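You operate a simulated robot arm through the tools that you are given. There is no shell and no other tool. Be economical: measure what you need, move in short steps, check, and stop when the job is done.

You are at the controls of a simulated two-armed robot. One attempt, no reset.

Task
Dial the desk test card's resistance, read the temperature display, and file its folder under GOOD or FAULT.
Fine: GOOD if the reading lies in the card's band; leave the display on.

Only the result counts: the job must be done as asked and must still hold three seconds after the hand-in. Knocking over, shifting, dropping, spilling or breaking anything else fails it.

Robot
Two 7-joint arms with fingered hands on one trunk, on a base that drives. Base frame: it is fixed to the floor where the robot stands at the start and does not move with it; the origin is under the middle of the robot, x ahead of it, y to its left, z up; the surface under the hand at the start is at about z = 0.73. Lengths are in m, angles in degrees, forces in N, time in s.
The left shoulder is at the start at [0.029, 0.214, 1.122], the right one opposite. With the tool pointing down near the work surface each hand reaches from about 0.1 to 0.66 m from the robot's upright axis, wherever it stands, measured 20 degrees to its own side. Places, roughly: hundreds dial of the black box [0.5, 0, 0.8]; socket of the black resistance box [0.5, -0.3, 0.8]; socket of the temperature display [0.5, 0.1, 0.8]; temperature display switch [0.5, 0.2, 0.8]; tens dial of the black box [0.5, -0.1, 0.8]; units dial of the black box [0.5, -0.2, 0.8]. Payload 3.6 kg a hand.
The TCP of each hand is the grasp point between the finger pads, 0.022 m short of the fingertips. In the tool frame z runs along the fingers and y along their closing line. The gripper opens to 0.132 m. The gripper's body begins 0.06 m behind the TCP. The gripper is a hand of 4 fingers: y runs from the thumb to the fingers, the wrist lies at [0, 0, -0.203] in the tool frame, and closing takes about 1.5 s.
Orientation is that of the tool frame in the base frame, as [roll, pitch, yaw] about the fixed x, y, z axes, in that order (R = Rz(yaw) Ry(pitch) Rx(roll)). With the fingers straight down and closing along the base's y, the tool's x points along the base's -x, its y along +y and its z along -z.

Tools
- The arms move only by the tool send_rows. It takes "left_series", "right_series" or both (then of equal length, played together; a hand with none holds still); each is text: rows parted by semicolons, each of 6 numbers parted by spaces: the shift along the base's x, y, z in units of 150 mm (1.0 is 150 mm), then the turn, a rotation vector about the base's x, y, z in units of 120 degrees (1.0 is 120 degrees). In form: x y z rx ry rz; .... A call has 1 to 8 rows; each row is the pose to reach, as a shift and turn from the pose commanded when the call began. "left_claw" and "right_claw" are, for a hand that has rows, the gripper command, from -1 (shut) to 1 (fully open), values between in proportion, set as the call begins (left out, the last holds). A call with a number of a shift or a turn outside -1 to 1 is refused whole. Each row takes 0.2 s and may step no farther than 0.05 m and 8.6 degrees from the row before; otherwise, or with a gripper value out of range, the whole call is refused. Where a pose cannot be reached the arm comes as near as it can. A force on the tool above 50 N (or 10 N above the force at the start of the call, whichever is more), or a blocked arm, ends the call early, and 0.2 s more pass. Each finger travels about 0.108 m/s and halts on what it meets, pressing with about 27 N; the grip force reading is that of the motor and also rises with nothing between the fingers. The clock runs only during rows and for 0.2 s after the last one: add rows that repeat a pose to give the fingers time. It gives the time, the measured TCP pose, the force on the tool (base axes), the opening and the grip force at its end, in the units of the frame above (readings bear some noise), with the torque about the TCP (base axes, N m) and any sound that the robot's microphone picked up, and new pictures: "show" is both (left out), scene, wrist or none (wrist: the cameras of the hands that moved).
- Cameras (640 x 400 px; columns grow to the right, rows downward): "scene" is now at [0.1673, 0.0056, 1.0654]; the picture's right is [0.06, -1.00, 0.00], its down [-0.01, -0.00, -1.00] and it looks along [1.00, 0.06, -0.01] (base axes); focal length 214 px, centre (320, 200). "left" rides on the left gripper at [-0.053, -0.053, -0.084] in its tool frame; the picture's right is [0.71, -0.71, 0.00], its down [0.53, 0.53, -0.67] and it looks along [0.47, 0.47, 0.74] (tool axes); focal length 247 px, centre (320, 200). "right" rides on the right gripper at [0.053, -0.053, -0.084] in its tool frame; the picture's right is [0.71, 0.71, 0.00], its down [-0.53, 0.53, -0.67] and it looks along [-0.47, 0.47, 0.74] (tool axes); focal length 247 px, centre (320, 200). There is no depth. A picture from a camera that has moved, and an enlarged one, comes with that camera's place and axes in the base frame and with its lens.
- slide_trunk(by): slides the trunk up (or, below 0, down) by that many m; the arms and the scene camera ride with it, the base frame stays. It gives what a move gives, with no picture.
- steer(legs): drives the robot by 1 to 6 legs, each [ahead, turn to the left] in m and degrees, along the robot's own axes; the way and the turn of a leg run together, so that a leg with both is an arc; at most 1.5 m and 180 degrees a leg. The arms and the cameras ride along, it lands a little off, and it stops where it bumps. It gives what a move gives, and a new picture of the scene camera.
- finger_targets(finger1, finger2, finger3, thumb_bend, hand): sets how far each is bent, from 0 (flat) to 1 (curled in); at 0.3 the hand is open as for a grip, at 0.7 the pads meet at the TCP. One left out holds its place. A second passes; each finger stops where it meets its share of the squeeze, and holds until it gets a number again. A gripper value or a shape takes the hand back. It gives what a move gives, with no picture; readings hold the bend of each and the force on the fingers (four entries, about 0 where the hand has none), thumb and palm.
- grasp_type(shape, hand): the hand has 4 fingers and takes this shape, open, in about a second: jaw (thumb against the fingers, like two jaws); tri (thumb and two fingers); tip (a fingertip pinch); poke (one finger out to press); point (the index stretched); flat (the hand flat); cup (the hand cupped); fist (a fist). The gripper value then closes the fingers along that shape, each until it touches; the sizes above hold for jaw. It gives what a move gives, with no picture.
- turn_head(pan, tilt): turns the head with the scene camera to pan (to the left, within 60 degrees either way) and tilt (down, from -29 to 69), counted from straight ahead of the robot. It gives what a move gives, and a new picture of the scene camera.
- zoom(camera, box): a new picture of the part [left, top, right, bottom] of that camera's present view, enlarged. It takes no simulated time.
- hand_in(): hands the job in; it is judged then, once.

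Go step by step. Nothing tells you exact positions but the pictures and the camera data: compare them with the known pose of the tool, close in by small moves and look again before you grip or let go. The budget is 120 turns and 260 pictures, counting those below and the enlarged ones. Unless the task says otherwise, let go and move clear before handing in, and close with one line.

The tools are called after "Emit:" as name(argument=value, ...) on one line, values as JSON. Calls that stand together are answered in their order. send_rows: Moves the arms, as the interface text tells. Its arguments: {"type":"object","properties":{"left_series":{"type":"string"},"left_claw":{"type":"number"},"right_series":{"type":"string"},"right_claw":{"type":"number"},"show":{"type":"string","enum":["both","scene","wrist","none"]}},"required":[]} The other tools are called the same way: slide_trunk (by) slides the trunk up or down; grasp_type (shape, hand) gives the hand a shape; finger_targets (finger1, finger2, finger3, thumb_bend, hand) moves the fingers one by one; steer (legs) drives the base; turn_head (pan, tilt) turns the head that bears the scene camera; zoom (camera, box) takes an enlarged picture of a part of a camera's view; hand_in () hands the job in.

At the start:

```text
t: 0.0
left_eef_pos: [0.4401, 0.4062, 1.1104]
left_orientation: [-179.9, -0.2, 179.1]
left_wrist_force: [-0.4, -0.6, 0.0]
left_torque: [0.0, 0.04, 0.0]
left_gripper_width: 0.132
left_grasp_force: 0.1
left_shape: jaw
left_bend: [0.3, 0.3, 0.3, 0.3]
left_finger forces: [0.0, 0.0, 0.0, 0.0, 0.0, 0.0]
right_eef_pos: [0.3528, -0.0206, 1.0712]
right_orientation: [-180.0, 0.1, 179.1]
right_wrist_force: [0.0, 0.5, -0.1]
right_torque: [0.0, 0.0, -0.01]
right_gripper_width: 0.1324
right_grasp_force: 0.1
right_shape: jaw
right_bend: [0.3, 0.3, 0.3, 0.3]
right_finger forces: [0.0, 0.0, 0.1, 0.1, 0.1, 0.1]
trunk travel left (down, up): [-0.4, 0.276]
robot x, y, heading: [-0.0033, 0.0012, -0.2]
head pan, tilt: [3.6, 0.8]
```

scene: 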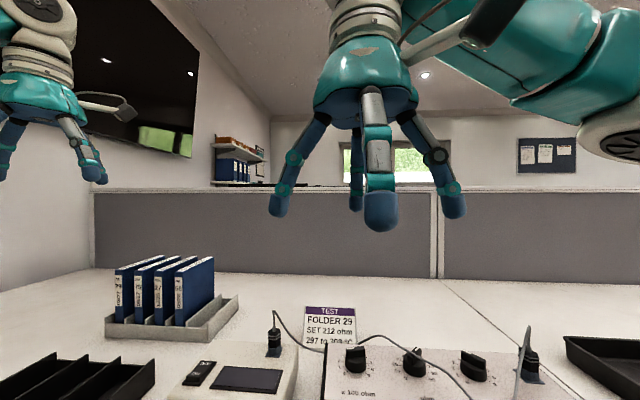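
right: 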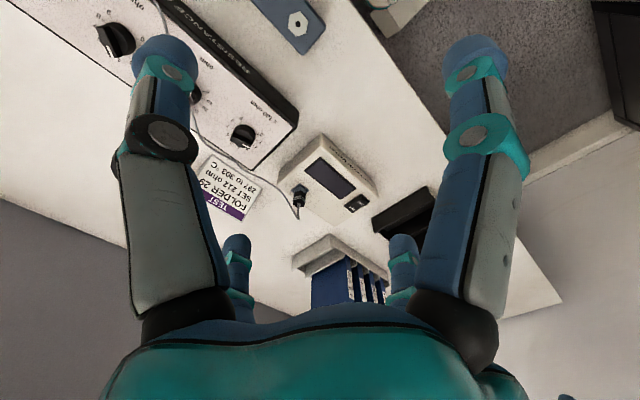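
left: 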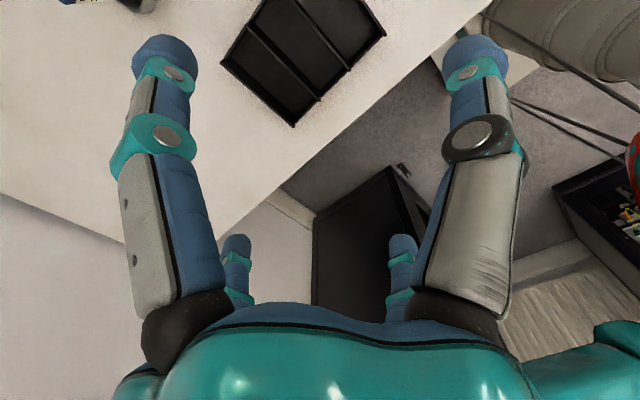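

I see the desk with a test card, the black-dial box, a temperature display, folders and trays. I'll look down with the head and enlarge the card.

Emit:
turn_head(pan=0, tilt=40)

Emit:
zoom(camera="scene", box=[160, 0, 480, 200])

```text
t: 1.1
left_eef_pos: [0.4397, 0.4067, 1.1113]
left_orientation: [-179.9, -0.1, 178.8]
left_wrist_force: [-0.2, -0.2, -0.2]
left_torque: [-0.03, 0.03, -0.02]
left_gripper_width: 0.1315
left_grasp_force: 0.1
left_shape: jaw
left_bend: [0.3, 0.3, 0.3, 0.3]
left_finger forces: [0.0, 0.1, 0.0, 0.0, 0.0, 0.0]
right_eef_pos: [0.3534, -0.0207, 1.0717]
right_orientation: [-180.0, 0.0, 179.1]
right_wrist_force: [-0.9, 0.1, 0.3]
right_torque: [0.0, 0.0, 0.01]
right_gripper_width: 0.1318
right_grasp_force: 0.1
right_shape: jaw
right_bend: [0.3, 0.3, 0.3, 0.3]
right_finger forces: [0.0, 0.1, 0.0, 0.0, 0.0, 0.0]
trunk travel left (down, up): [-0.4, 0.276]
robot x, y, heading: [0.006, 0.0004, -0.1]
head pan, tilt: [0.0, 40.0]
camera scene: at [0.1621, -0.0001, 1.003], right [0.0, -1.0, 0.0], down [-0.64, 0.0, -0.77], along [0.77, 0.0, -0.64], focal length 214 px, centre (320, 200)
```

scene: 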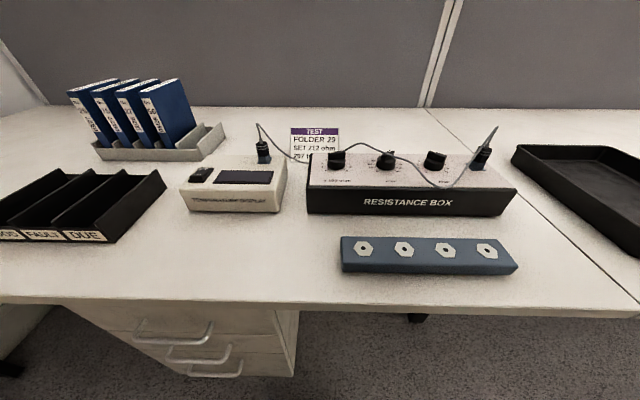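

```text
2.00 times, centred on (320, 100) of scene
camera zoom: at [0.1621, -0.0001, 1.003], right [0.0, -1.0, 0.0], down [-0.64, 0.0, -0.77], along [0.77, 0.0, -0.64], focal length 429 px, centre (320, 400)
```

zoom: 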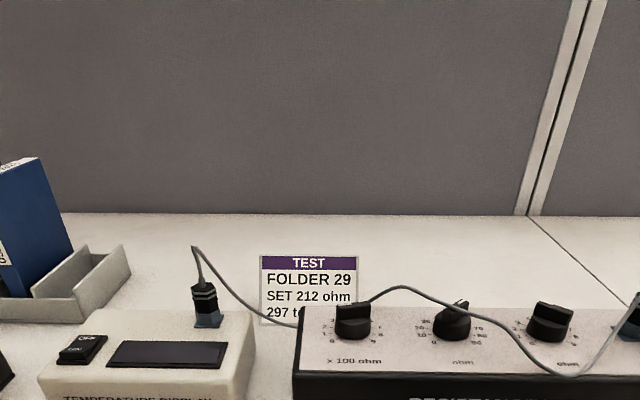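

The card says folder 29, set 212 ohm. I'll raise the trunk to see the dial faces and card band better.

Emit:
slide_trunk(by=0.25)

Emit:
turn_head(pan=0, tilt=60)

Emit:
zoom(camera="scene", box=[240, 50, 400, 150])

Emit:
zoom(camera="scene", box=[320, 50, 480, 150])

```text
t: 3.6
left_eef_pos: [0.4405, 0.4061, 1.3605]
left_orientation: [180.0, -0.1, 178.9]
left_wrist_force: [-0.8, 0.6, -1.1]
left_torque: [0.0, -0.01, 0.0]
left_gripper_width: 0.1319
left_grasp_force: 0.1
left_shape: jaw
left_bend: [0.3, 0.3, 0.3, 0.3]
left_finger forces: [0.1, 0.0, 0.0, 0.0, 0.0, 0.0]
right_eef_pos: [0.3541, -0.02, 1.3232]
right_orientation: [180.0, -0.1, 178.9]
right_wrist_force: [0.1, -0.6, -0.4]
right_torque: [-0.04, -0.01, -0.03]
right_gripper_width: 0.1317
right_grasp_force: 0.2
right_shape: jaw
right_bend: [0.3, 0.3, 0.3, 0.3]
right_finger forces: [0.0, 0.0, 0.0, 0.0, 0.0, 0.0]
trunk travel left (down, up): [-0.65, 0.026]
robot x, y, heading: [0.0007, -0.0015, 0.1]
head pan, tilt: [0.0, 40.0]
```

```text
t: 4.5
left_eef_pos: [0.4396, 0.407, 1.3614]
left_orientation: [180.0, -0.1, 179.0]
left_wrist_force: [0.4, 0.3, 0.2]
left_torque: [0.01, 0.04, 0.05]
left_gripper_width: 0.1317
left_grasp_force: 0.1
left_shape: jaw
left_bend: [0.3, 0.3, 0.3, 0.3]
left_finger forces: [0.0, 0.0, 0.0, 0.0, 0.1, 0.0]
right_eef_pos: [0.3534, -0.0209, 1.3218]
right_orientation: [180.0, 0.0, 179.1]
right_wrist_force: [0.9, -0.7, -0.3]
right_torque: [-0.02, 0.0, 0.01]
right_gripper_width: 0.1318
right_grasp_force: 0.0
right_shape: jaw
right_bend: [0.3, 0.3, 0.3, 0.3]
right_finger forces: [0.0, 0.0, 0.0, 0.0, 0.0, 0.1]
trunk travel left (down, up): [-0.65, 0.026]
robot x, y, heading: [0.0029, 0.0012, -0.1]
head pan, tilt: [0.0, 60.0]
camera scene: at [0.1427, -0.0001, 1.229], right [0.0, -1.0, 0.0], down [-0.87, 0.0, -0.5], along [0.5, 0.0, -0.87], focal length 214 px, centre (320, 200)
```

scene: 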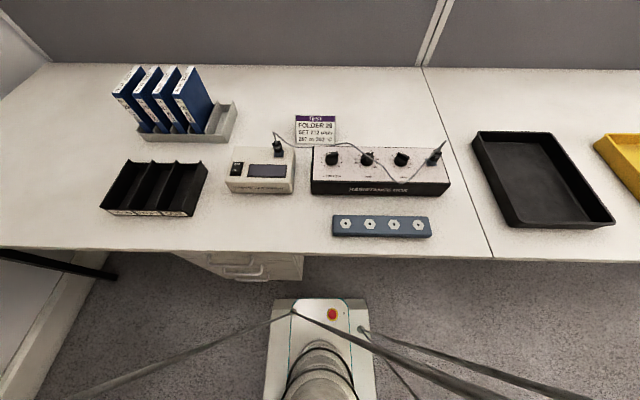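

```text
4.00 times, centred on (320, 100) of scene
camera zoom: at [0.1427, -0.0001, 1.229], right [0.0, -1.0, 0.0], down [-0.87, 0.0, -0.5], along [0.5, 0.0, -0.87], focal length 858 px, centre (320, 600)
```

zoom: 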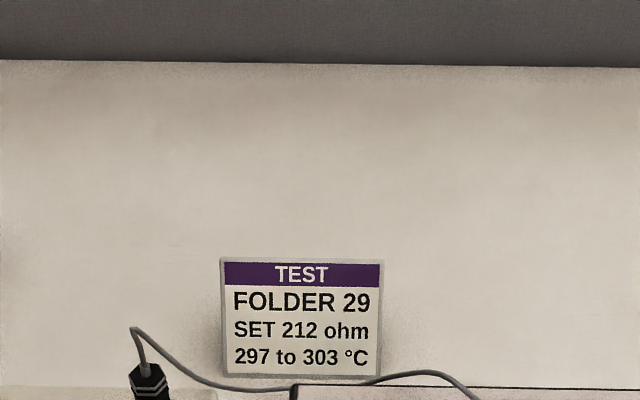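

```text
4.00 times, centred on (400, 100) of scene
camera zoom: at [0.1427, -0.0001, 1.229], right [0.0, -1.0, 0.0], down [-0.87, 0.0, -0.5], along [0.5, 0.0, -0.87], focal length 858 px, centre (0, 600)
```

zoom: 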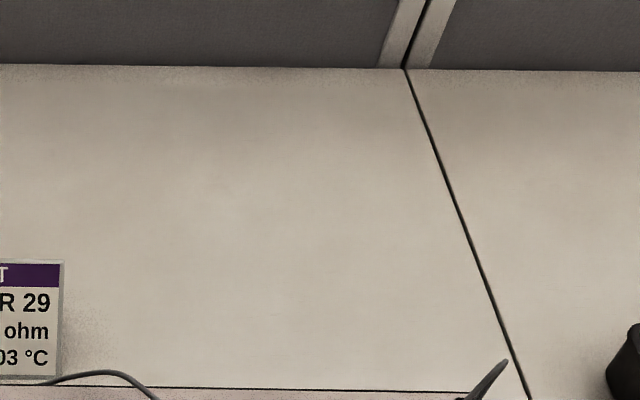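

Band 297–303 °C. Now the dials, the display, the folders and the tray labels.

Emit:
zoom(camera="scene", box=[305, 135, 385, 185])

Emit:
zoom(camera="scene", box=[380, 135, 460, 185])

Emit:
zoom(camera="scene", box=[220, 130, 316, 190])

Emit:
zoom(camera="scene", box=[90, 55, 250, 155])

Emit:
zoom(camera="scene", box=[90, 140, 218, 220])

Emit:
zoom(camera="scene", box=[300, 170, 460, 270])

```text
8.00 times, centred on (345, 160) of scene
camera zoom: at [0.1427, -0.0001, 1.229], right [0.0, -1.0, 0.0], down [-0.87, 0.0, -0.5], along [0.5, 0.0, -0.87], focal length 1716 px, centre (120, 520)
```

zoom: 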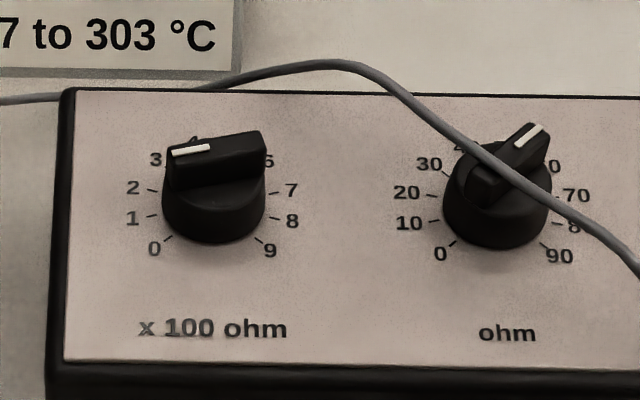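

```text
8.00 times, centred on (420, 160) of scene
camera zoom: at [0.1427, -0.0001, 1.229], right [0.0, -1.0, 0.0], down [-0.87, 0.0, -0.5], along [0.5, 0.0, -0.87], focal length 1716 px, centre (-480, 520)
```

zoom: 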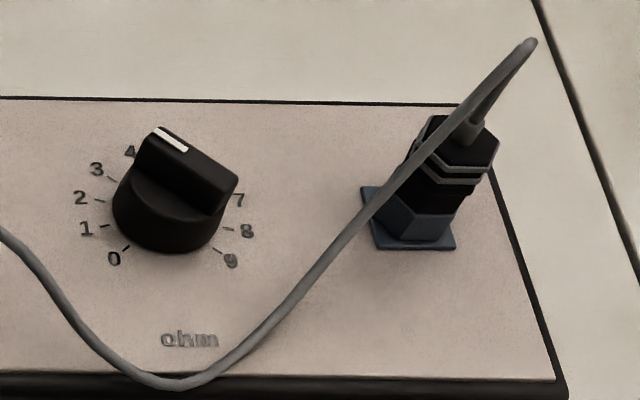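

```text
6.67 times, centred on (268, 160) of scene
camera zoom: at [0.1427, -0.0001, 1.229], right [0.0, -1.0, 0.0], down [-0.87, 0.0, -0.5], along [0.5, 0.0, -0.87], focal length 1430 px, centre (667, 467)
```

zoom: 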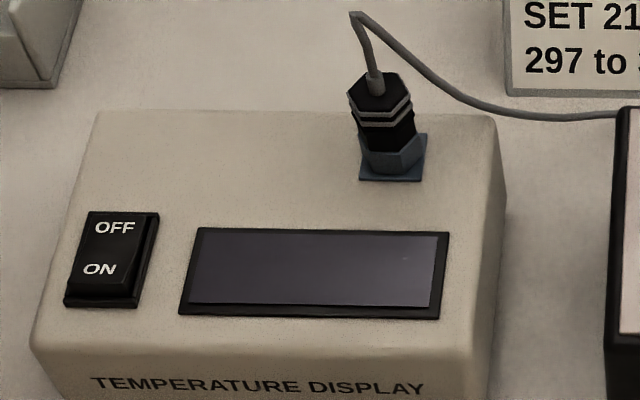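

```text
4.00 times, centred on (170, 105) of scene
camera zoom: at [0.1427, -0.0001, 1.229], right [0.0, -1.0, 0.0], down [-0.87, 0.0, -0.5], along [0.5, 0.0, -0.87], focal length 858 px, centre (920, 580)
```

zoom: 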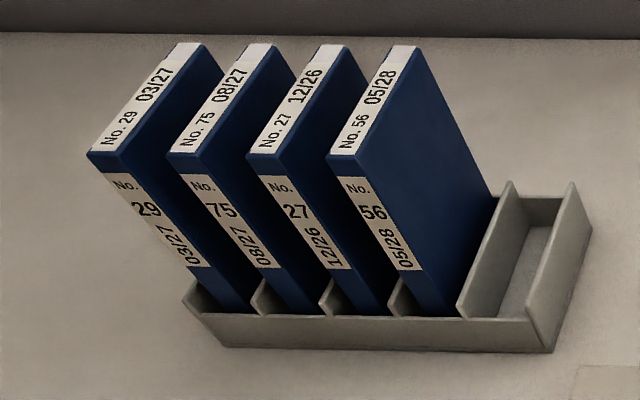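

```text
5.00 times, centred on (154, 180) of scene
camera zoom: at [0.1427, -0.0001, 1.229], right [0.0, -1.0, 0.0], down [-0.87, 0.0, -0.5], along [0.5, 0.0, -0.87], focal length 1072 px, centre (1150, 300)
```

zoom: 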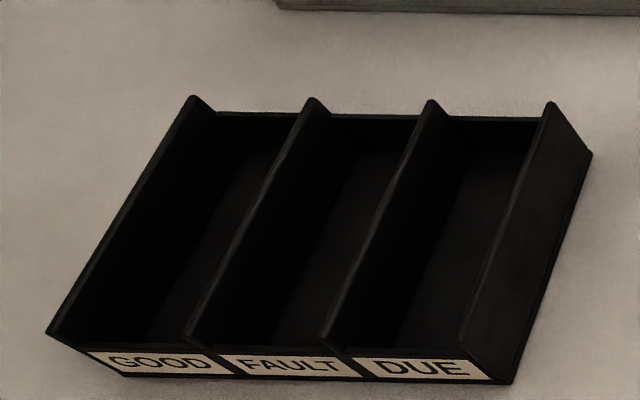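

```text
4.00 times, centred on (380, 220) of scene
camera zoom: at [0.1427, -0.0001, 1.229], right [0.0, -1.0, 0.0], down [-0.87, 0.0, -0.5], along [0.5, 0.0, -0.87], focal length 858 px, centre (80, 120)
```

zoom: 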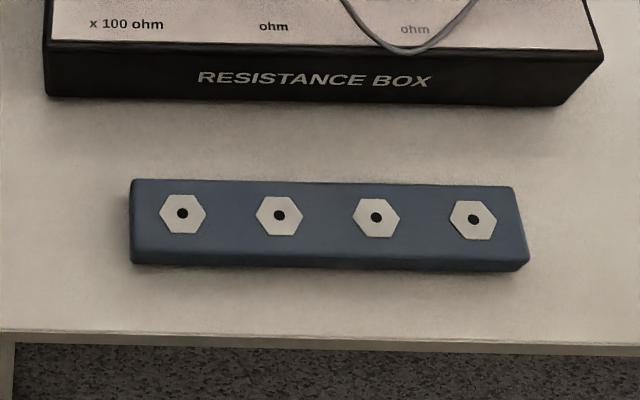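

Dials look to stand at 1 / 60 / 3, while the display is off and both leads are plugged in. I'll try the tip shape on the right hand and look at how it closes.

Emit:
grasp_type(hand="right", shape="tip")

Emit:
send_rows(right_series="0 0 -0.3 0 0 0; 0 0 -0.6 0 0 0; 0 0 -0.9 0 0 0; 0.3 0 -0.9 0 0 0;0.3 0 -0.9 0 0 0;0.3 0 -0.9 0 0 0;0.3 0 -0.9 0 0 0;0.3 0 -0.9 0 0 0", right_claw=-0.6)

```text
t: 5.4
left_eef_pos: [0.4406, 0.4064, 1.3611]
left_orientation: [179.9, 0.0, 179.1]
left_wrist_force: [0.6, -0.9, -0.1]
left_torque: [-0.01, 0.0, 0.01]
left_gripper_width: 0.1318
left_grasp_force: 0.0
left_shape: jaw
left_bend: [0.3, 0.3, 0.3, 0.3]
left_finger forces: [0.1, 0.1, 0.1, 0.1, 0.0, 0.0]
right_eef_pos: [0.3545, -0.0207, 1.3228]
right_orientation: [-180.0, 0.0, 178.9]
right_wrist_force: [-0.3, -0.1, 0.2]
right_torque: [-0.02, -0.01, 0.03]
right_gripper_width: 0.132
right_grasp_force: 0.2
right_shape: tip
right_bend: [0.11, 0.3, 0.11, 0.3]
right_finger forces: [0.1, 0.0, 0.0, 0.1, 0.0, 0.1]
trunk travel left (down, up): [-0.65, 0.026]
robot x, y, heading: [0.0018, 0.002, 0.1]
head pan, tilt: [0.0, 60.0]
```

```text
t: 7.2
left_eef_pos: [0.4399, 0.4075, 1.3613]
left_orientation: [179.9, 0.0, 179.0]
left_wrist_force: [-0.4, -0.4, -0.5]
left_torque: [-0.06, 0.01, 0.0]
left_gripper_width: 0.1318
left_grasp_force: 0.0
left_shape: jaw
left_bend: [0.3, 0.3, 0.3, 0.3]
left_finger forces: [0.1, 0.0, 0.0, 0.0, 0.0, 0.0]
right_eef_pos: [0.3991, -0.0229, 1.1886]
right_orientation: [-180.0, 0.0, 179.0]
right_wrist_force: [-0.3, 0.7, 0.3]
right_torque: [-0.02, -0.01, 0.01]
right_gripper_width: 0.0266
right_grasp_force: 0.0
right_shape: tip
right_bend: [0.11, 0.77, 0.11, 0.7]
right_finger forces: [0.0, 0.0, 0.1, 0.0, 0.0, 0.0]
trunk travel left (down, up): [-0.65, 0.026]
robot x, y, heading: [-0.0021, -0.0016, 0.0]
head pan, tilt: [0.0, 60.0]
camera scene: at [0.1424, -0.0001, 1.2289], right [0.0, -1.0, 0.0], down [-0.87, 0.0, -0.5], along [0.5, 0.0, -0.87], focal length 214 px, centre (320, 200)
camera right: at [0.3451, -0.0748, 1.271], right [-0.69, 0.72, 0.0], down [0.54, 0.52, 0.67], along [0.48, 0.46, -0.74], focal length 247 px, centre (320, 200)
```

scene: 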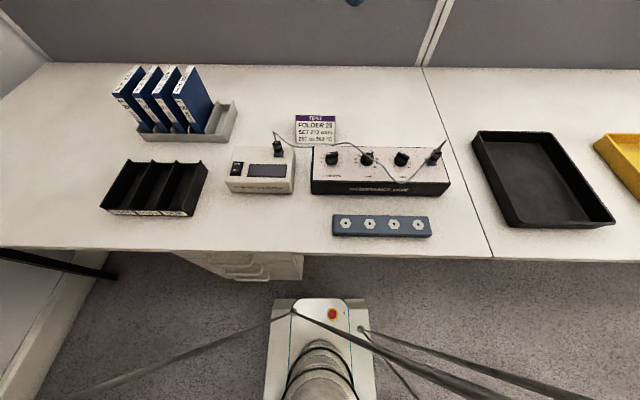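
right: 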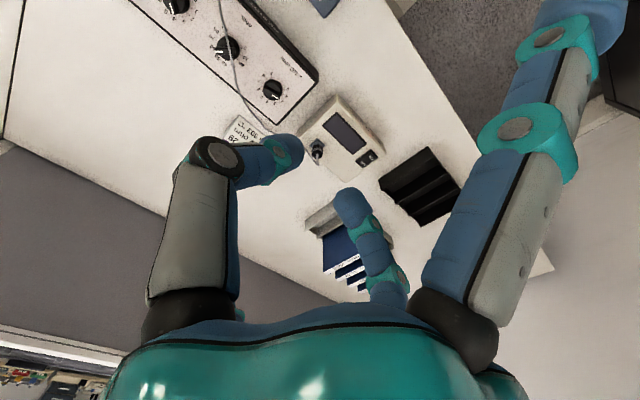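

Tip pinches along tool y while the other two fingers splay out and might hit neighbours. I'll look at the poke shape too.

Emit:
grasp_type(hand="right", shape="poke")

Emit:
send_rows(right_series="0.1 0 -0.3 0 0 0; 0.1 0 -0.6 0 0 0; 0.1 0 -0.9 0 0 0; 0.1 0 -0.9 0 0 0")

```text
t: 8.1
left_eef_pos: [0.4402, 0.4067, 1.3613]
left_orientation: [-179.9, 0.0, 179.1]
left_wrist_force: [0.3, -0.6, 0.3]
left_torque: [-0.01, 0.0, -0.01]
left_gripper_width: 0.1318
left_grasp_force: 0.0
left_shape: jaw
left_bend: [0.3, 0.3, 0.3, 0.3]
left_finger forces: [0.0, 0.0, 0.1, 0.1, 0.1, 0.0]
right_eef_pos: [0.3989, -0.0224, 1.1875]
right_orientation: [-180.0, -0.1, 179.0]
right_wrist_force: [0.7, 0.1, 0.1]
right_torque: [0.02, -0.02, -0.01]
right_gripper_width: 0.0002
right_grasp_force: 0.0
right_shape: poke
right_bend: [1.0, 1.0, 1.0, 0.91]
right_finger forces: [0.0, 0.0, 0.0, 0.0, 0.0, 0.0]
trunk travel left (down, up): [-0.65, 0.026]
robot x, y, heading: [-0.0019, -0.0003, -0.0]
head pan, tilt: [0.0, 60.0]
```

```text
t: 9.1
left_eef_pos: [0.44, 0.4046, 1.3619]
left_orientation: [-180.0, -0.1, 179.0]
left_wrist_force: [0.0, 0.8, 0.6]
left_torque: [-0.01, 0.0, -0.02]
left_gripper_width: 0.1322
left_grasp_force: 0.1
left_shape: jaw
left_bend: [0.3, 0.3, 0.3, 0.3]
left_finger forces: [0.0, 0.0, 0.0, 0.0, 0.1, 0.1]
right_eef_pos: [0.4146, -0.0222, 1.0523]
right_orientation: [-180.0, 0.0, 179.0]
right_wrist_force: [-1.0, 0.1, 0.5]
right_torque: [0.0, -0.01, 0.01]
right_gripper_width: 0.0
right_grasp_force: 0.1
right_shape: poke
right_bend: [1.0, 1.0, 1.0, 0.91]
right_finger forces: [0.0, 0.1, 0.0, 0.0, 0.0, 0.0]
trunk travel left (down, up): [-0.65, 0.026]
robot x, y, heading: [-0.0021, -0.0029, 0.1]
head pan, tilt: [0.0, 60.0]
camera scene: at [0.1427, 0.0, 1.2289], right [0.0, -1.0, 0.0], down [-0.87, 0.0, -0.5], along [0.5, 0.0, -0.87], focal length 214 px, centre (320, 200)
camera right: at [0.3599, -0.0743, 1.1358], right [-0.69, 0.72, 0.0], down [0.54, 0.52, 0.67], along [0.48, 0.46, -0.74], focal length 247 px, centre (320, 200)
```

scene: 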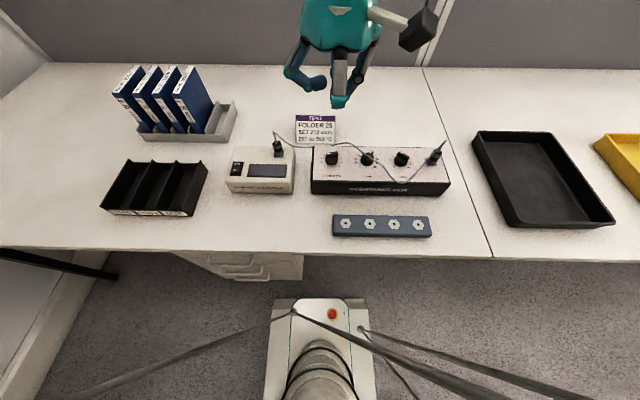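
right: 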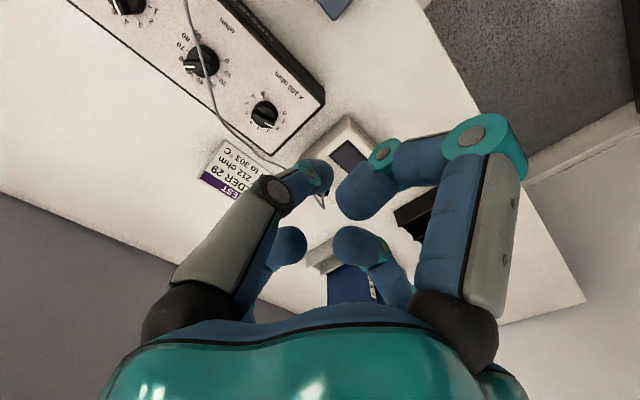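

The curled fingers tuck up out of the way. I'll try thumb and finger 2 as a half-open pincer with fingers 1 and 3 curled.

Emit:
finger_targets(hand="right", finger1=1, finger2=0.55, finger3=1, thumb_bend=0.55)

Emit:
send_rows(right_series="0.2 0 0 0 0 0; 0.4 0 0 0 0 0; 0.5 -0.2 0 0 0 0; 0.5 -0.2 0 0 0 0")

Emit:
zoom(camera="scene", box=[240, 0, 432, 120])

```text
t: 10.1
left_eef_pos: [0.4405, 0.4063, 1.3611]
left_orientation: [179.9, -0.1, 179.0]
left_wrist_force: [0.0, 0.6, -0.8]
left_torque: [0.02, 0.01, 0.02]
left_gripper_width: 0.1318
left_grasp_force: 0.0
left_shape: jaw
left_bend: [0.3, 0.3, 0.3, 0.3]
left_finger forces: [0.0, 0.1, 0.0, 0.0, 0.0, 0.0]
right_eef_pos: [0.4144, -0.0214, 1.0533]
right_orientation: [-180.0, 0.0, 179.0]
right_wrist_force: [-0.8, -0.3, 0.1]
right_torque: [0.0, 0.03, 0.03]
right_gripper_width: 0.0264
right_grasp_force: 0.1
right_shape: fingers
right_bend: [0.97, 0.55, 0.97, 0.55]
right_finger forces: [0.0, 0.0, 0.0, 0.0, 0.0, 0.0]
trunk travel left (down, up): [-0.65, 0.026]
robot x, y, heading: [0.0007, -0.0019, -0.1]
head pan, tilt: [0.0, 60.0]
```

```text
t: 11.1
left_eef_pos: [0.4405, 0.4085, 1.3606]
left_orientation: [-179.9, -0.1, 178.9]
left_wrist_force: [0.4, -0.2, -0.7]
left_torque: [0.01, 0.0, 0.01]
left_gripper_width: 0.1319
left_grasp_force: 0.0
left_shape: jaw
left_bend: [0.3, 0.3, 0.3, 0.3]
left_finger forces: [0.1, 0.0, 0.1, 0.1, 0.1, 0.0]
right_eef_pos: [0.4881, -0.0517, 1.0534]
right_orientation: [180.0, -0.1, 178.9]
right_wrist_force: [0.5, 0.2, 0.5]
right_torque: [-0.03, -0.01, 0.0]
right_gripper_width: 0.0265
right_grasp_force: 0.0
right_shape: fingers
right_bend: [0.97, 0.55, 0.97, 0.55]
right_finger forces: [0.1, 0.0, 0.1, 0.0, 0.0, 0.0]
trunk travel left (down, up): [-0.65, 0.026]
robot x, y, heading: [-0.0006, 0.0014, 0.3]
head pan, tilt: [0.0, 60.0]
camera scene: at [0.1427, 0.001, 1.2289], right [0.0, -1.0, 0.0], down [-0.87, 0.0, -0.5], along [0.5, 0.0, -0.87], focal length 214 px, centre (320, 200)
camera right: at [0.4345, -0.1039, 1.1367], right [-0.69, 0.72, 0.0], down [0.54, 0.52, 0.67], along [0.48, 0.46, -0.74], focal length 247 px, centre (320, 200)
```

scene: 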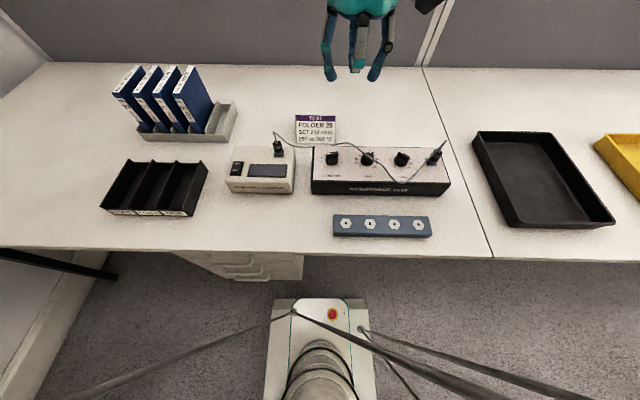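
right: 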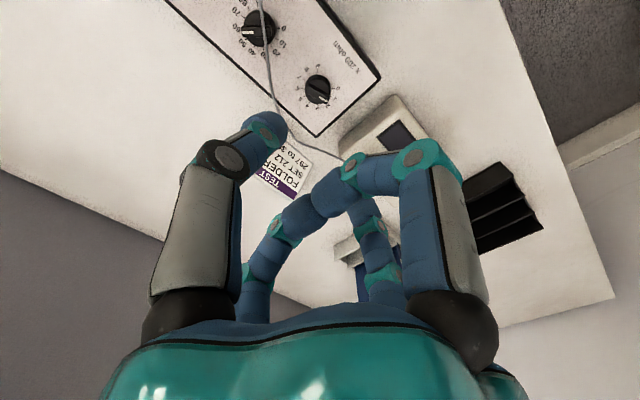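

```text
3.33 times, centred on (336, 60) of scene
camera zoom: at [0.1427, 0.001, 1.2289], right [0.0, -1.0, 0.0], down [-0.87, 0.0, -0.5], along [0.5, 0.0, -0.87], focal length 715 px, centre (267, 667)
```

zoom: 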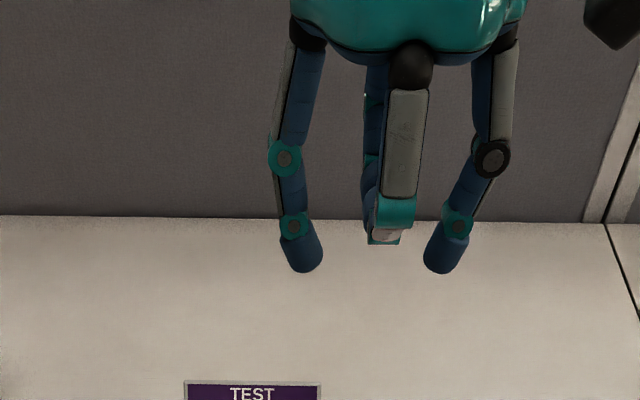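

The pincer works well: two tips hang clear below the rest. Enlarging the dials from this angle.

Emit:
zoom(camera="right", box=[220, 0, 380, 100])

```text
4.00 times, centred on (300, 50) of right
camera zoom: at [0.4345, -0.1039, 1.1367], right [-0.69, 0.72, 0.0], down [0.54, 0.52, 0.67], along [0.48, 0.46, -0.74], focal length 988 px, centre (400, 800)
```

zoom: 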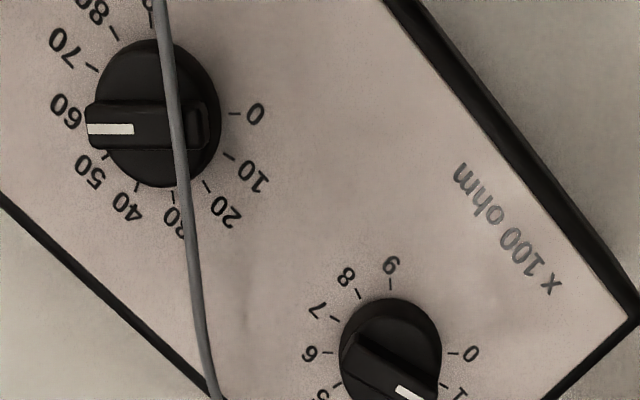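

Confirmed: hundreds at 1, tens at 60. Hundreds knob is at about (0.515, -0.031), z≈0.785. Turning the pincer −75° so that it closes across the hundreds bar.

Emit:
send_rows(right_series="0.05 0.05 -0.1 0 0 -0.07; 0.1 0.1 -0.2 0 0 -0.14; 0.18 0.14 -0.35 0 0 -0.21; 0.18 0.14 -0.35 0 0 -0.28; 0.18 0.14 -0.35 0 0 -0.35; 0.18 0.14 -0.35 0 0 -0.42; 0.18 0.14 -0.35 0 0 -0.49; 0.18 0.14 -0.35 0 0 -0.56", show="none")

Emit:
send_rows(right_series="0 0 -0.2 0 0 -0.06; 0 0 -0.4 0 0 -0.06; 0 0 -0.6 0 0 -0.06; 0 0 -0.6 0 0 -0.06")

Emit:
zoom(camera="scene", box=[270, 100, 398, 180])

```text
t: 12.9
left_eef_pos: [0.44, 0.406, 1.361]
left_orientation: [180.0, -0.1, 179.0]
left_wrist_force: [1.1, -0.8, 0.0]
left_torque: [-0.01, -0.03, 0.01]
left_gripper_width: 0.1321
left_grasp_force: 0.0
left_shape: jaw
left_bend: [0.3, 0.3, 0.3, 0.3]
left_finger forces: [0.0, 0.0, 0.0, 0.1, 0.1, 0.0]
right_eef_pos: [0.5153, -0.0287, 0.9997]
right_orientation: [-180.0, -0.1, 111.5]
right_wrist_force: [-0.5, -1.4, -0.5]
right_torque: [0.0, 0.03, 0.01]
right_gripper_width: 0.0267
right_grasp_force: 0.2
right_shape: fingers
right_bend: [0.97, 0.55, 0.97, 0.55]
right_finger forces: [0.0, 0.0, 0.1, 0.0, 0.1, 0.0]
trunk travel left (down, up): [-0.65, 0.026]
robot x, y, heading: [-0.0015, -0.0047, 0.1]
head pan, tilt: [0.0, 60.0]
```

```text
t: 13.9
left_eef_pos: [0.4388, 0.4059, 1.3626]
left_orientation: [-179.9, -0.1, 179.0]
left_wrist_force: [0.0, -0.2, -0.2]
left_torque: [0.03, 0.0, 0.0]
left_gripper_width: 0.1322
left_grasp_force: 0.2
left_shape: jaw
left_bend: [0.3, 0.3, 0.3, 0.3]
left_finger forces: [0.0, 0.0, 0.1, 0.1, 0.0, 0.1]
right_eef_pos: [0.5152, -0.0306, 0.9092]
right_orientation: [-180.0, 0.1, 104.5]
right_wrist_force: [0.1, -0.4, 0.1]
right_torque: [0.0, -0.01, 0.01]
right_gripper_width: 0.0265
right_grasp_force: 0.1
right_shape: fingers
right_bend: [0.97, 0.55, 0.97, 0.55]
right_finger forces: [0.0, 0.0, 0.0, 0.0, 0.1, 0.0]
trunk travel left (down, up): [-0.65, 0.026]
robot x, y, heading: [-0.0014, -0.0017, 0.1]
head pan, tilt: [0.0, 60.0]
camera scene: at [0.1426, -0.0007, 1.2289], right [0.0, -1.0, 0.0], down [-0.87, 0.0, -0.5], along [0.5, 0.0, -0.87], focal length 214 px, centre (320, 200)
camera right: at [0.4507, 0.0067, 0.9927], right [0.51, 0.86, 0.0], down [0.64, -0.38, 0.67], along [0.58, -0.34, -0.74], focal length 247 px, centre (320, 200)
```

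scene: 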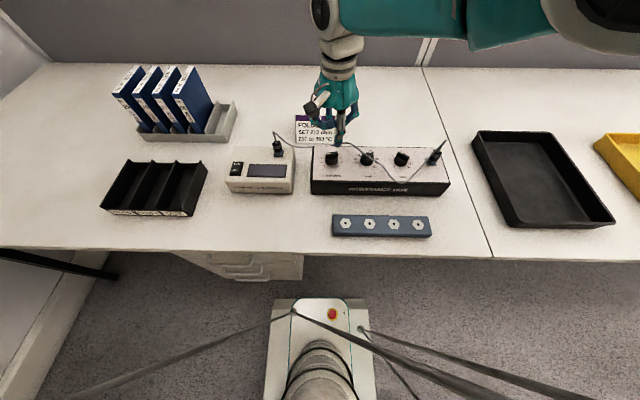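
right: 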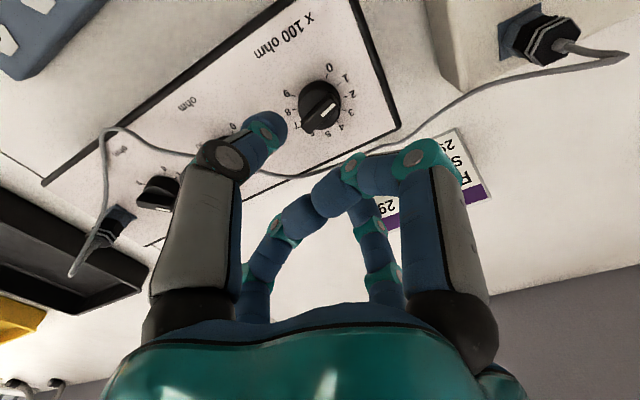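

```text
5.00 times, centred on (334, 140) of scene
camera zoom: at [0.1426, -0.0007, 1.2289], right [0.0, -1.0, 0.0], down [-0.87, 0.0, -0.5], along [0.5, 0.0, -0.87], focal length 1072 px, centre (250, 500)
```

zoom: 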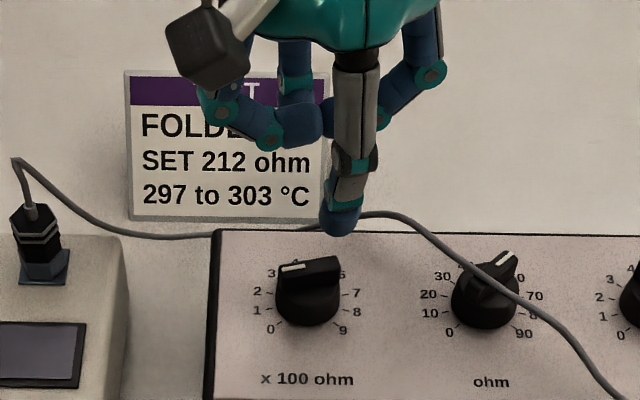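

The pincer is over the hundreds knob at the right angle. Going lower to check the tips against the bar.

Emit:
send_rows(right_series="0 0 -0.2 0 0 0; 0 0 -0.4 0 0 0; 0 0 -0.47 0 0 0; 0 0 -0.47 0 0 0")

Emit:
zoom(camera="scene", box=[290, 120, 386, 180])

Emit:
zoom(camera="right", box=[200, 60, 424, 200])

```text
t: 14.9
left_eef_pos: [0.44, 0.4077, 1.361]
left_orientation: [179.9, 0.0, 179.0]
left_wrist_force: [0.4, 0.3, 1.0]
left_torque: [0.0, -0.01, 0.02]
left_gripper_width: 0.1318
left_grasp_force: 0.1
left_shape: jaw
left_bend: [0.3, 0.3, 0.3, 0.3]
left_finger forces: [0.1, 0.0, 0.0, 0.1, 0.0, 0.0]
right_eef_pos: [0.4969, -0.052, 0.8631]
right_orientation: [-180.0, 0.6, 103.6]
right_wrist_force: [0.0, -0.5, -0.2]
right_torque: [0.02, -0.01, -0.01]
right_gripper_width: 0.0264
right_grasp_force: 0.0
right_shape: fingers
right_bend: [0.97, 0.55, 0.97, 0.55]
right_finger forces: [0.0, 0.0, 0.0, 0.0, 0.1, 0.0]
right hand out of reach, approached as far as the arm can: row 1, 2, 3, 4
trunk travel left (down, up): [-0.65, 0.026]
robot x, y, heading: [-0.0014, 0.0005, 0.1]
head pan, tilt: [0.0, 60.0]
camera scene: at [0.1425, -0.0001, 1.2289], right [0.0, -1.0, 0.0], down [-0.87, 0.0, -0.5], along [0.5, 0.0, -0.87], focal length 214 px, centre (320, 200)
camera right: at [0.433, -0.0123, 0.946], right [0.52, 0.85, -0.01], down [0.63, -0.38, 0.67], along [0.57, -0.36, -0.74], focal length 247 px, centre (320, 200)
```

scene: 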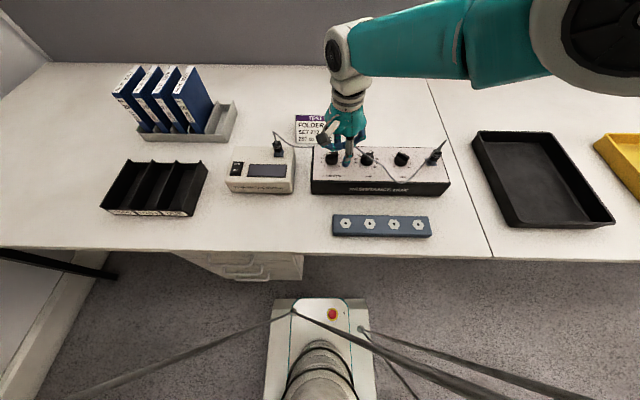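
right: 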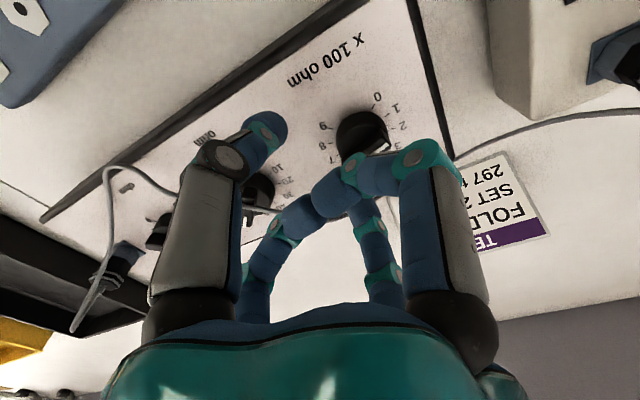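

```text
6.67 times, centred on (338, 150) of scene
camera zoom: at [0.1425, -0.0001, 1.2289], right [0.0, -1.0, 0.0], down [-0.87, 0.0, -0.5], along [0.5, 0.0, -0.87], focal length 1430 px, centre (200, 533)
```

zoom: 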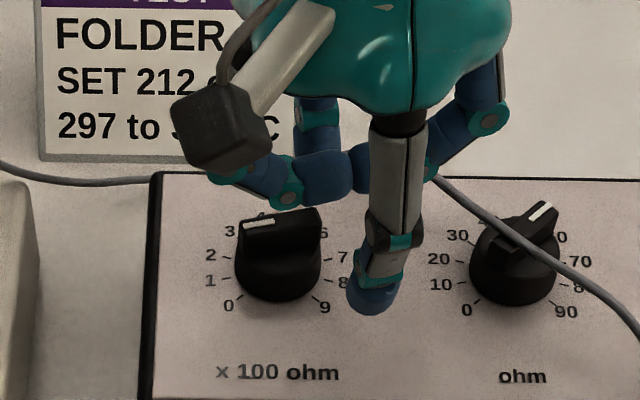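

```text
2.86 times, centred on (312, 130) of right
camera zoom: at [0.433, -0.0123, 0.946], right [0.52, 0.85, -0.01], down [0.63, -0.38, 0.67], along [0.57, -0.36, -0.74], focal length 706 px, centre (343, 400)
```

zoom: 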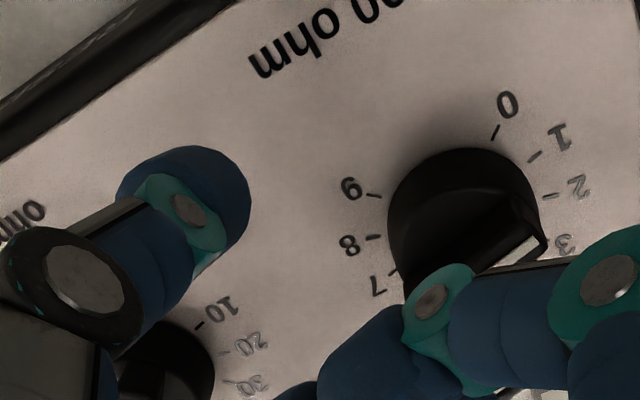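

Out of reach with the trunk this high; I'll lift the hand and lower the trunk.

Emit:
send_rows(right_series="0 0 0.3 0 0 0; 0 0 0.6 0 0 0; 0 0 0.9 0 0 0; 0 0 1 0 0 0; 0 0 1 0 0 0", show="none")

Emit:
send_rows(right_series="0 0 0.3 0 0 0; 0 0 0.6 0 0 0; 0 0 0.9 0 0 0; 0 0 1 0 0 0", show="none")

Emit:
slide_trunk(by=-0.23)

```text
t: 16.1
left_eef_pos: [0.439, 0.4059, 1.3609]
left_orientation: [180.0, -0.1, 179.0]
left_wrist_force: [0.3, 0.2, -0.7]
left_torque: [0.01, -0.01, -0.01]
left_gripper_width: 0.1321
left_grasp_force: 0.0
left_shape: jaw
left_bend: [0.3, 0.3, 0.3, 0.3]
left_finger forces: [0.0, 0.0, 0.0, 0.1, 0.0, 0.0]
right_eef_pos: [0.4928, -0.039, 1.0146]
right_orientation: [180.0, 0.0, 104.6]
right_wrist_force: [-0.9, 0.6, 0.4]
right_torque: [0.0, -0.06, -0.01]
right_gripper_width: 0.0268
right_grasp_force: 0.1
right_shape: fingers
right_bend: [0.97, 0.55, 0.97, 0.55]
right_finger forces: [0.0, 0.0, 0.0, 0.0, 0.0, 0.1]
trunk travel left (down, up): [-0.65, 0.026]
robot x, y, heading: [0.0003, -0.0015, 0.0]
head pan, tilt: [0.0, 60.0]
```

```text
t: 17.1
left_eef_pos: [0.4395, 0.4068, 1.3604]
left_orientation: [180.0, 0.0, 179.0]
left_wrist_force: [-0.5, 0.2, -0.1]
left_torque: [0.0, -0.02, 0.0]
left_gripper_width: 0.1321
left_grasp_force: 0.2
left_shape: jaw
left_bend: [0.3, 0.3, 0.3, 0.3]
left_finger forces: [0.0, 0.0, 0.0, 0.0, 0.1, 0.0]
right_eef_pos: [0.4928, -0.0409, 1.1651]
right_orientation: [-180.0, 0.0, 104.6]
right_wrist_force: [-0.4, 0.3, -0.6]
right_torque: [0.02, -0.01, 0.01]
right_gripper_width: 0.0264
right_grasp_force: 0.1
right_shape: fingers
right_bend: [0.97, 0.55, 0.97, 0.55]
right_finger forces: [0.0, 0.0, 0.0, 0.0, 0.1, 0.0]
trunk travel left (down, up): [-0.65, 0.026]
robot x, y, heading: [0.0016, -0.001, 0.2]
head pan, tilt: [0.0, 60.0]
```

```text
t: 19.5
left_eef_pos: [0.4393, 0.4071, 1.1314]
left_orientation: [179.9, 0.0, 179.0]
left_wrist_force: [-0.8, 0.2, 1.0]
left_torque: [0.01, -0.01, -0.02]
left_gripper_width: 0.132
left_grasp_force: 0.0
left_shape: jaw
left_bend: [0.3, 0.3, 0.3, 0.3]
left_finger forces: [0.0, 0.0, 0.1, 0.0, 0.0, 0.0]
right_eef_pos: [0.4927, -0.0387, 0.9351]
right_orientation: [179.9, 0.0, 104.6]
right_wrist_force: [-0.4, -0.6, 0.0]
right_torque: [-0.03, -0.03, -0.01]
right_gripper_width: 0.0267
right_grasp_force: 0.0
right_shape: fingers
right_bend: [0.97, 0.55, 0.97, 0.55]
right_finger forces: [0.1, 0.0, 0.0, 0.1, 0.0, 0.1]
trunk travel left (down, up): [-0.42, 0.256]
robot x, y, heading: [0.0008, -0.0003, -0.2]
head pan, tilt: [0.0, 60.0]
```

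Now moving over the knob and down to z=0.845.

Emit:
send_rows(right_series="0.147 0.06 -0.1 0 0 0; 0.147 0.06 -0.3 0 0 0; 0.147 0.06 -0.5 0 0 0; 0.147 0.06 -0.6 0 0 0; 0.147 0.06 -0.6 0 0 0")

Emit:
zoom(camera="scene", box=[290, 60, 386, 120])

Emit:
zoom(camera="right", box=[200, 60, 424, 200])

```text
t: 20.7
left_eef_pos: [0.4405, 0.4074, 1.1313]
left_orientation: [179.9, -0.1, 179.0]
left_wrist_force: [0.6, 0.0, -0.1]
left_torque: [0.0, -0.01, -0.03]
left_gripper_width: 0.1319
left_grasp_force: 0.0
left_shape: jaw
left_bend: [0.3, 0.3, 0.3, 0.3]
left_finger forces: [0.0, 0.0, 0.0, 0.0, 0.0, 0.1]
right_eef_pos: [0.5142, -0.0298, 0.8445]
right_orientation: [180.0, 0.0, 104.6]
right_wrist_force: [0.2, 0.0, -0.9]
right_torque: [0.02, 0.05, -0.01]
right_gripper_width: 0.0268
right_grasp_force: 0.1
right_shape: fingers
right_bend: [0.97, 0.55, 0.97, 0.55]
right_finger forces: [0.0, 0.0, 0.0, 0.0, 0.0, 0.0]
trunk travel left (down, up): [-0.42, 0.256]
robot x, y, heading: [0.0031, -0.0012, -0.1]
head pan, tilt: [0.0, 60.0]
camera scene: at [0.1436, -0.0001, 0.9967], right [0.0, -1.0, 0.0], down [-0.87, 0.0, -0.5], along [0.5, 0.0, -0.87], focal length 214 px, centre (320, 200)
camera right: at [0.4497, 0.0081, 0.9282], right [0.51, 0.86, 0.0], down [0.64, -0.38, 0.67], along [0.58, -0.34, -0.74], focal length 247 px, centre (320, 200)
```

scene: 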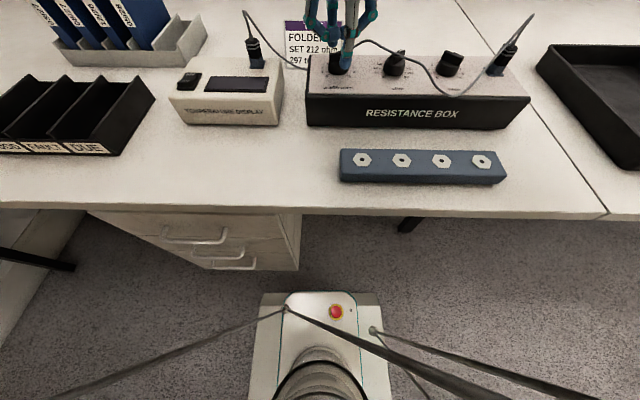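
right: 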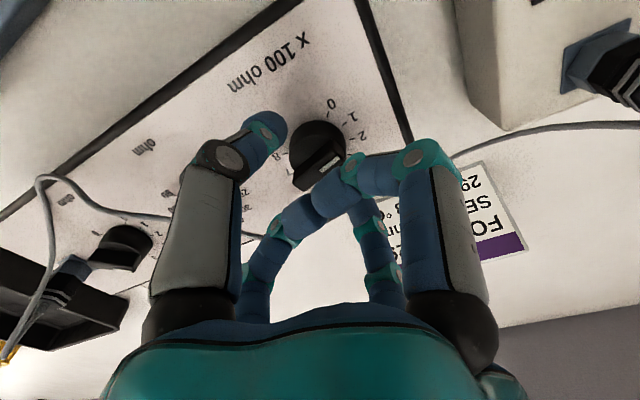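

```text
6.67 times, centred on (338, 90) of scene
camera zoom: at [0.1436, -0.0001, 0.9967], right [0.0, -1.0, 0.0], down [-0.87, 0.0, -0.5], along [0.5, 0.0, -0.87], focal length 1430 px, centre (200, 933)
```

zoom: 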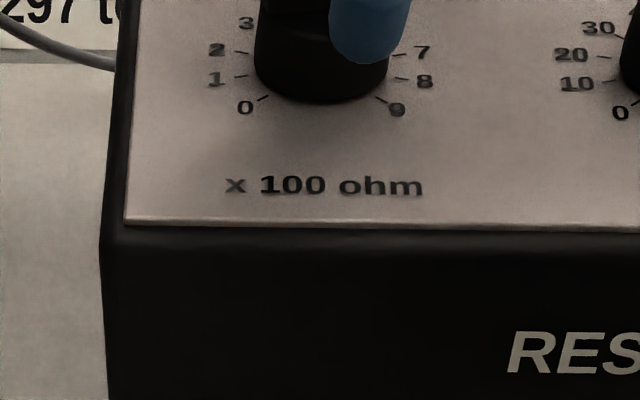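

```text
2.86 times, centred on (312, 130) of right
camera zoom: at [0.4497, 0.0081, 0.9282], right [0.51, 0.86, 0.0], down [0.64, -0.38, 0.67], along [0.58, -0.34, -0.74], focal length 706 px, centre (343, 400)
```

zoom: 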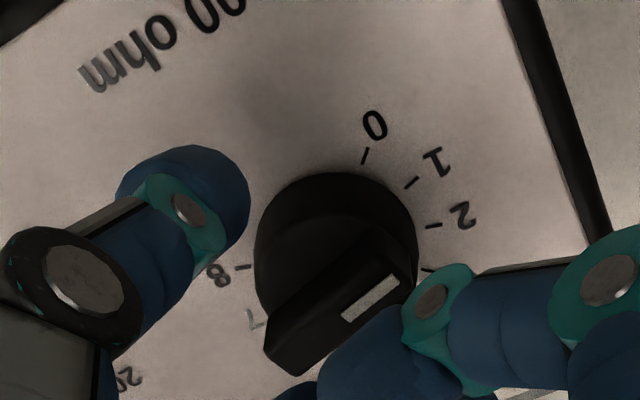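

I'll tilt the head up for a better side view of the tips and bar.

Emit:
turn_head(pan=0, tilt=30)

Emit:
zoom(camera="scene", box=[272, 130, 400, 210])

```text
t: 21.6
left_eef_pos: [0.4405, 0.4065, 1.1324]
left_orientation: [-179.9, 0.0, 179.0]
left_wrist_force: [-0.7, 0.6, 0.5]
left_torque: [0.03, -0.02, 0.01]
left_gripper_width: 0.1318
left_grasp_force: 0.1
left_shape: jaw
left_bend: [0.3, 0.3, 0.3, 0.3]
left_finger forces: [0.1, 0.0, 0.1, 0.0, 0.1, 0.0]
right_eef_pos: [0.5149, -0.0292, 0.8463]
right_orientation: [180.0, 0.0, 104.6]
right_wrist_force: [0.1, 0.1, -0.1]
right_torque: [-0.04, 0.0, -0.02]
right_gripper_width: 0.0267
right_grasp_force: 0.1
right_shape: fingers
right_bend: [0.97, 0.55, 0.97, 0.55]
right_finger forces: [0.1, 0.0, 0.0, 0.1, 0.0, 0.1]
trunk travel left (down, up): [-0.42, 0.256]
robot x, y, heading: [0.0012, 0.0014, 0.2]
head pan, tilt: [0.0, 30.0]
camera scene: at [0.1673, 0.0, 1.0387], right [0.0, -1.0, 0.0], down [-0.5, 0.0, -0.87], along [0.87, 0.0, -0.5], focal length 214 px, centre (320, 200)
```

scene: 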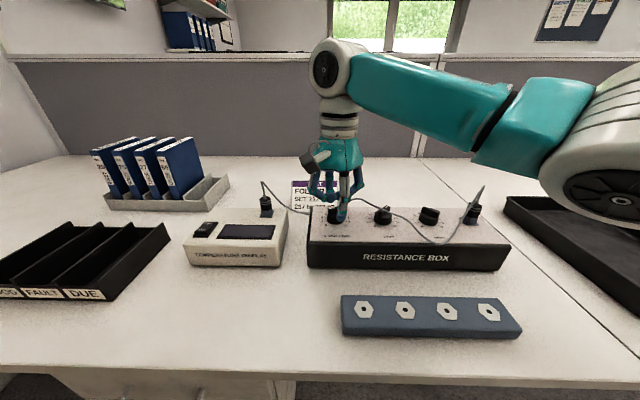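

```text
5.00 times, centred on (336, 170) of scene
camera zoom: at [0.1673, 0.0, 1.0387], right [0.0, -1.0, 0.0], down [-0.5, 0.0, -0.87], along [0.87, 0.0, -0.5], focal length 1072 px, centre (240, 350)
```

zoom: 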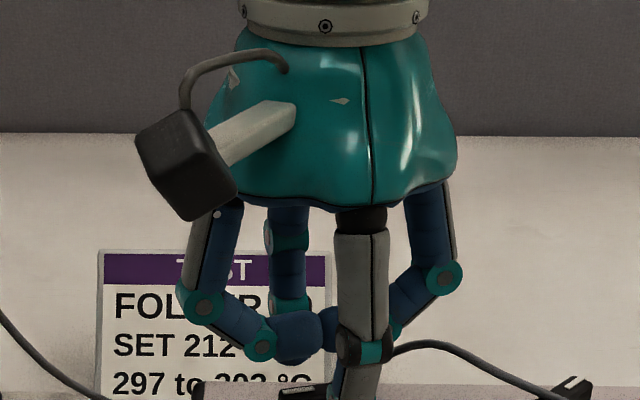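

Emit:
zoom(camera="scene", box=[288, 180, 384, 240])

```text
6.67 times, centred on (336, 210) of scene
camera zoom: at [0.1673, 0.0, 1.0387], right [0.0, -1.0, 0.0], down [-0.5, 0.0, -0.87], along [0.87, 0.0, -0.5], focal length 1430 px, centre (213, 133)
```

zoom: 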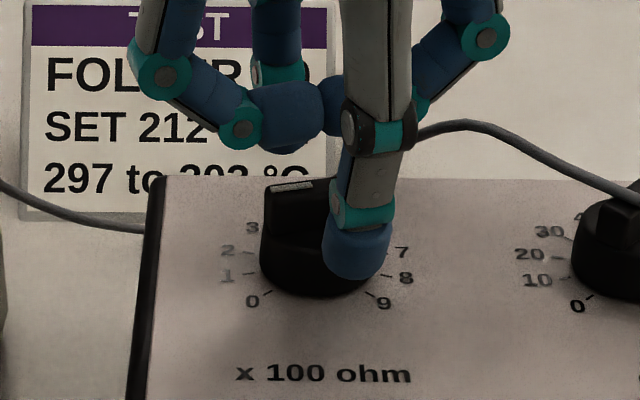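

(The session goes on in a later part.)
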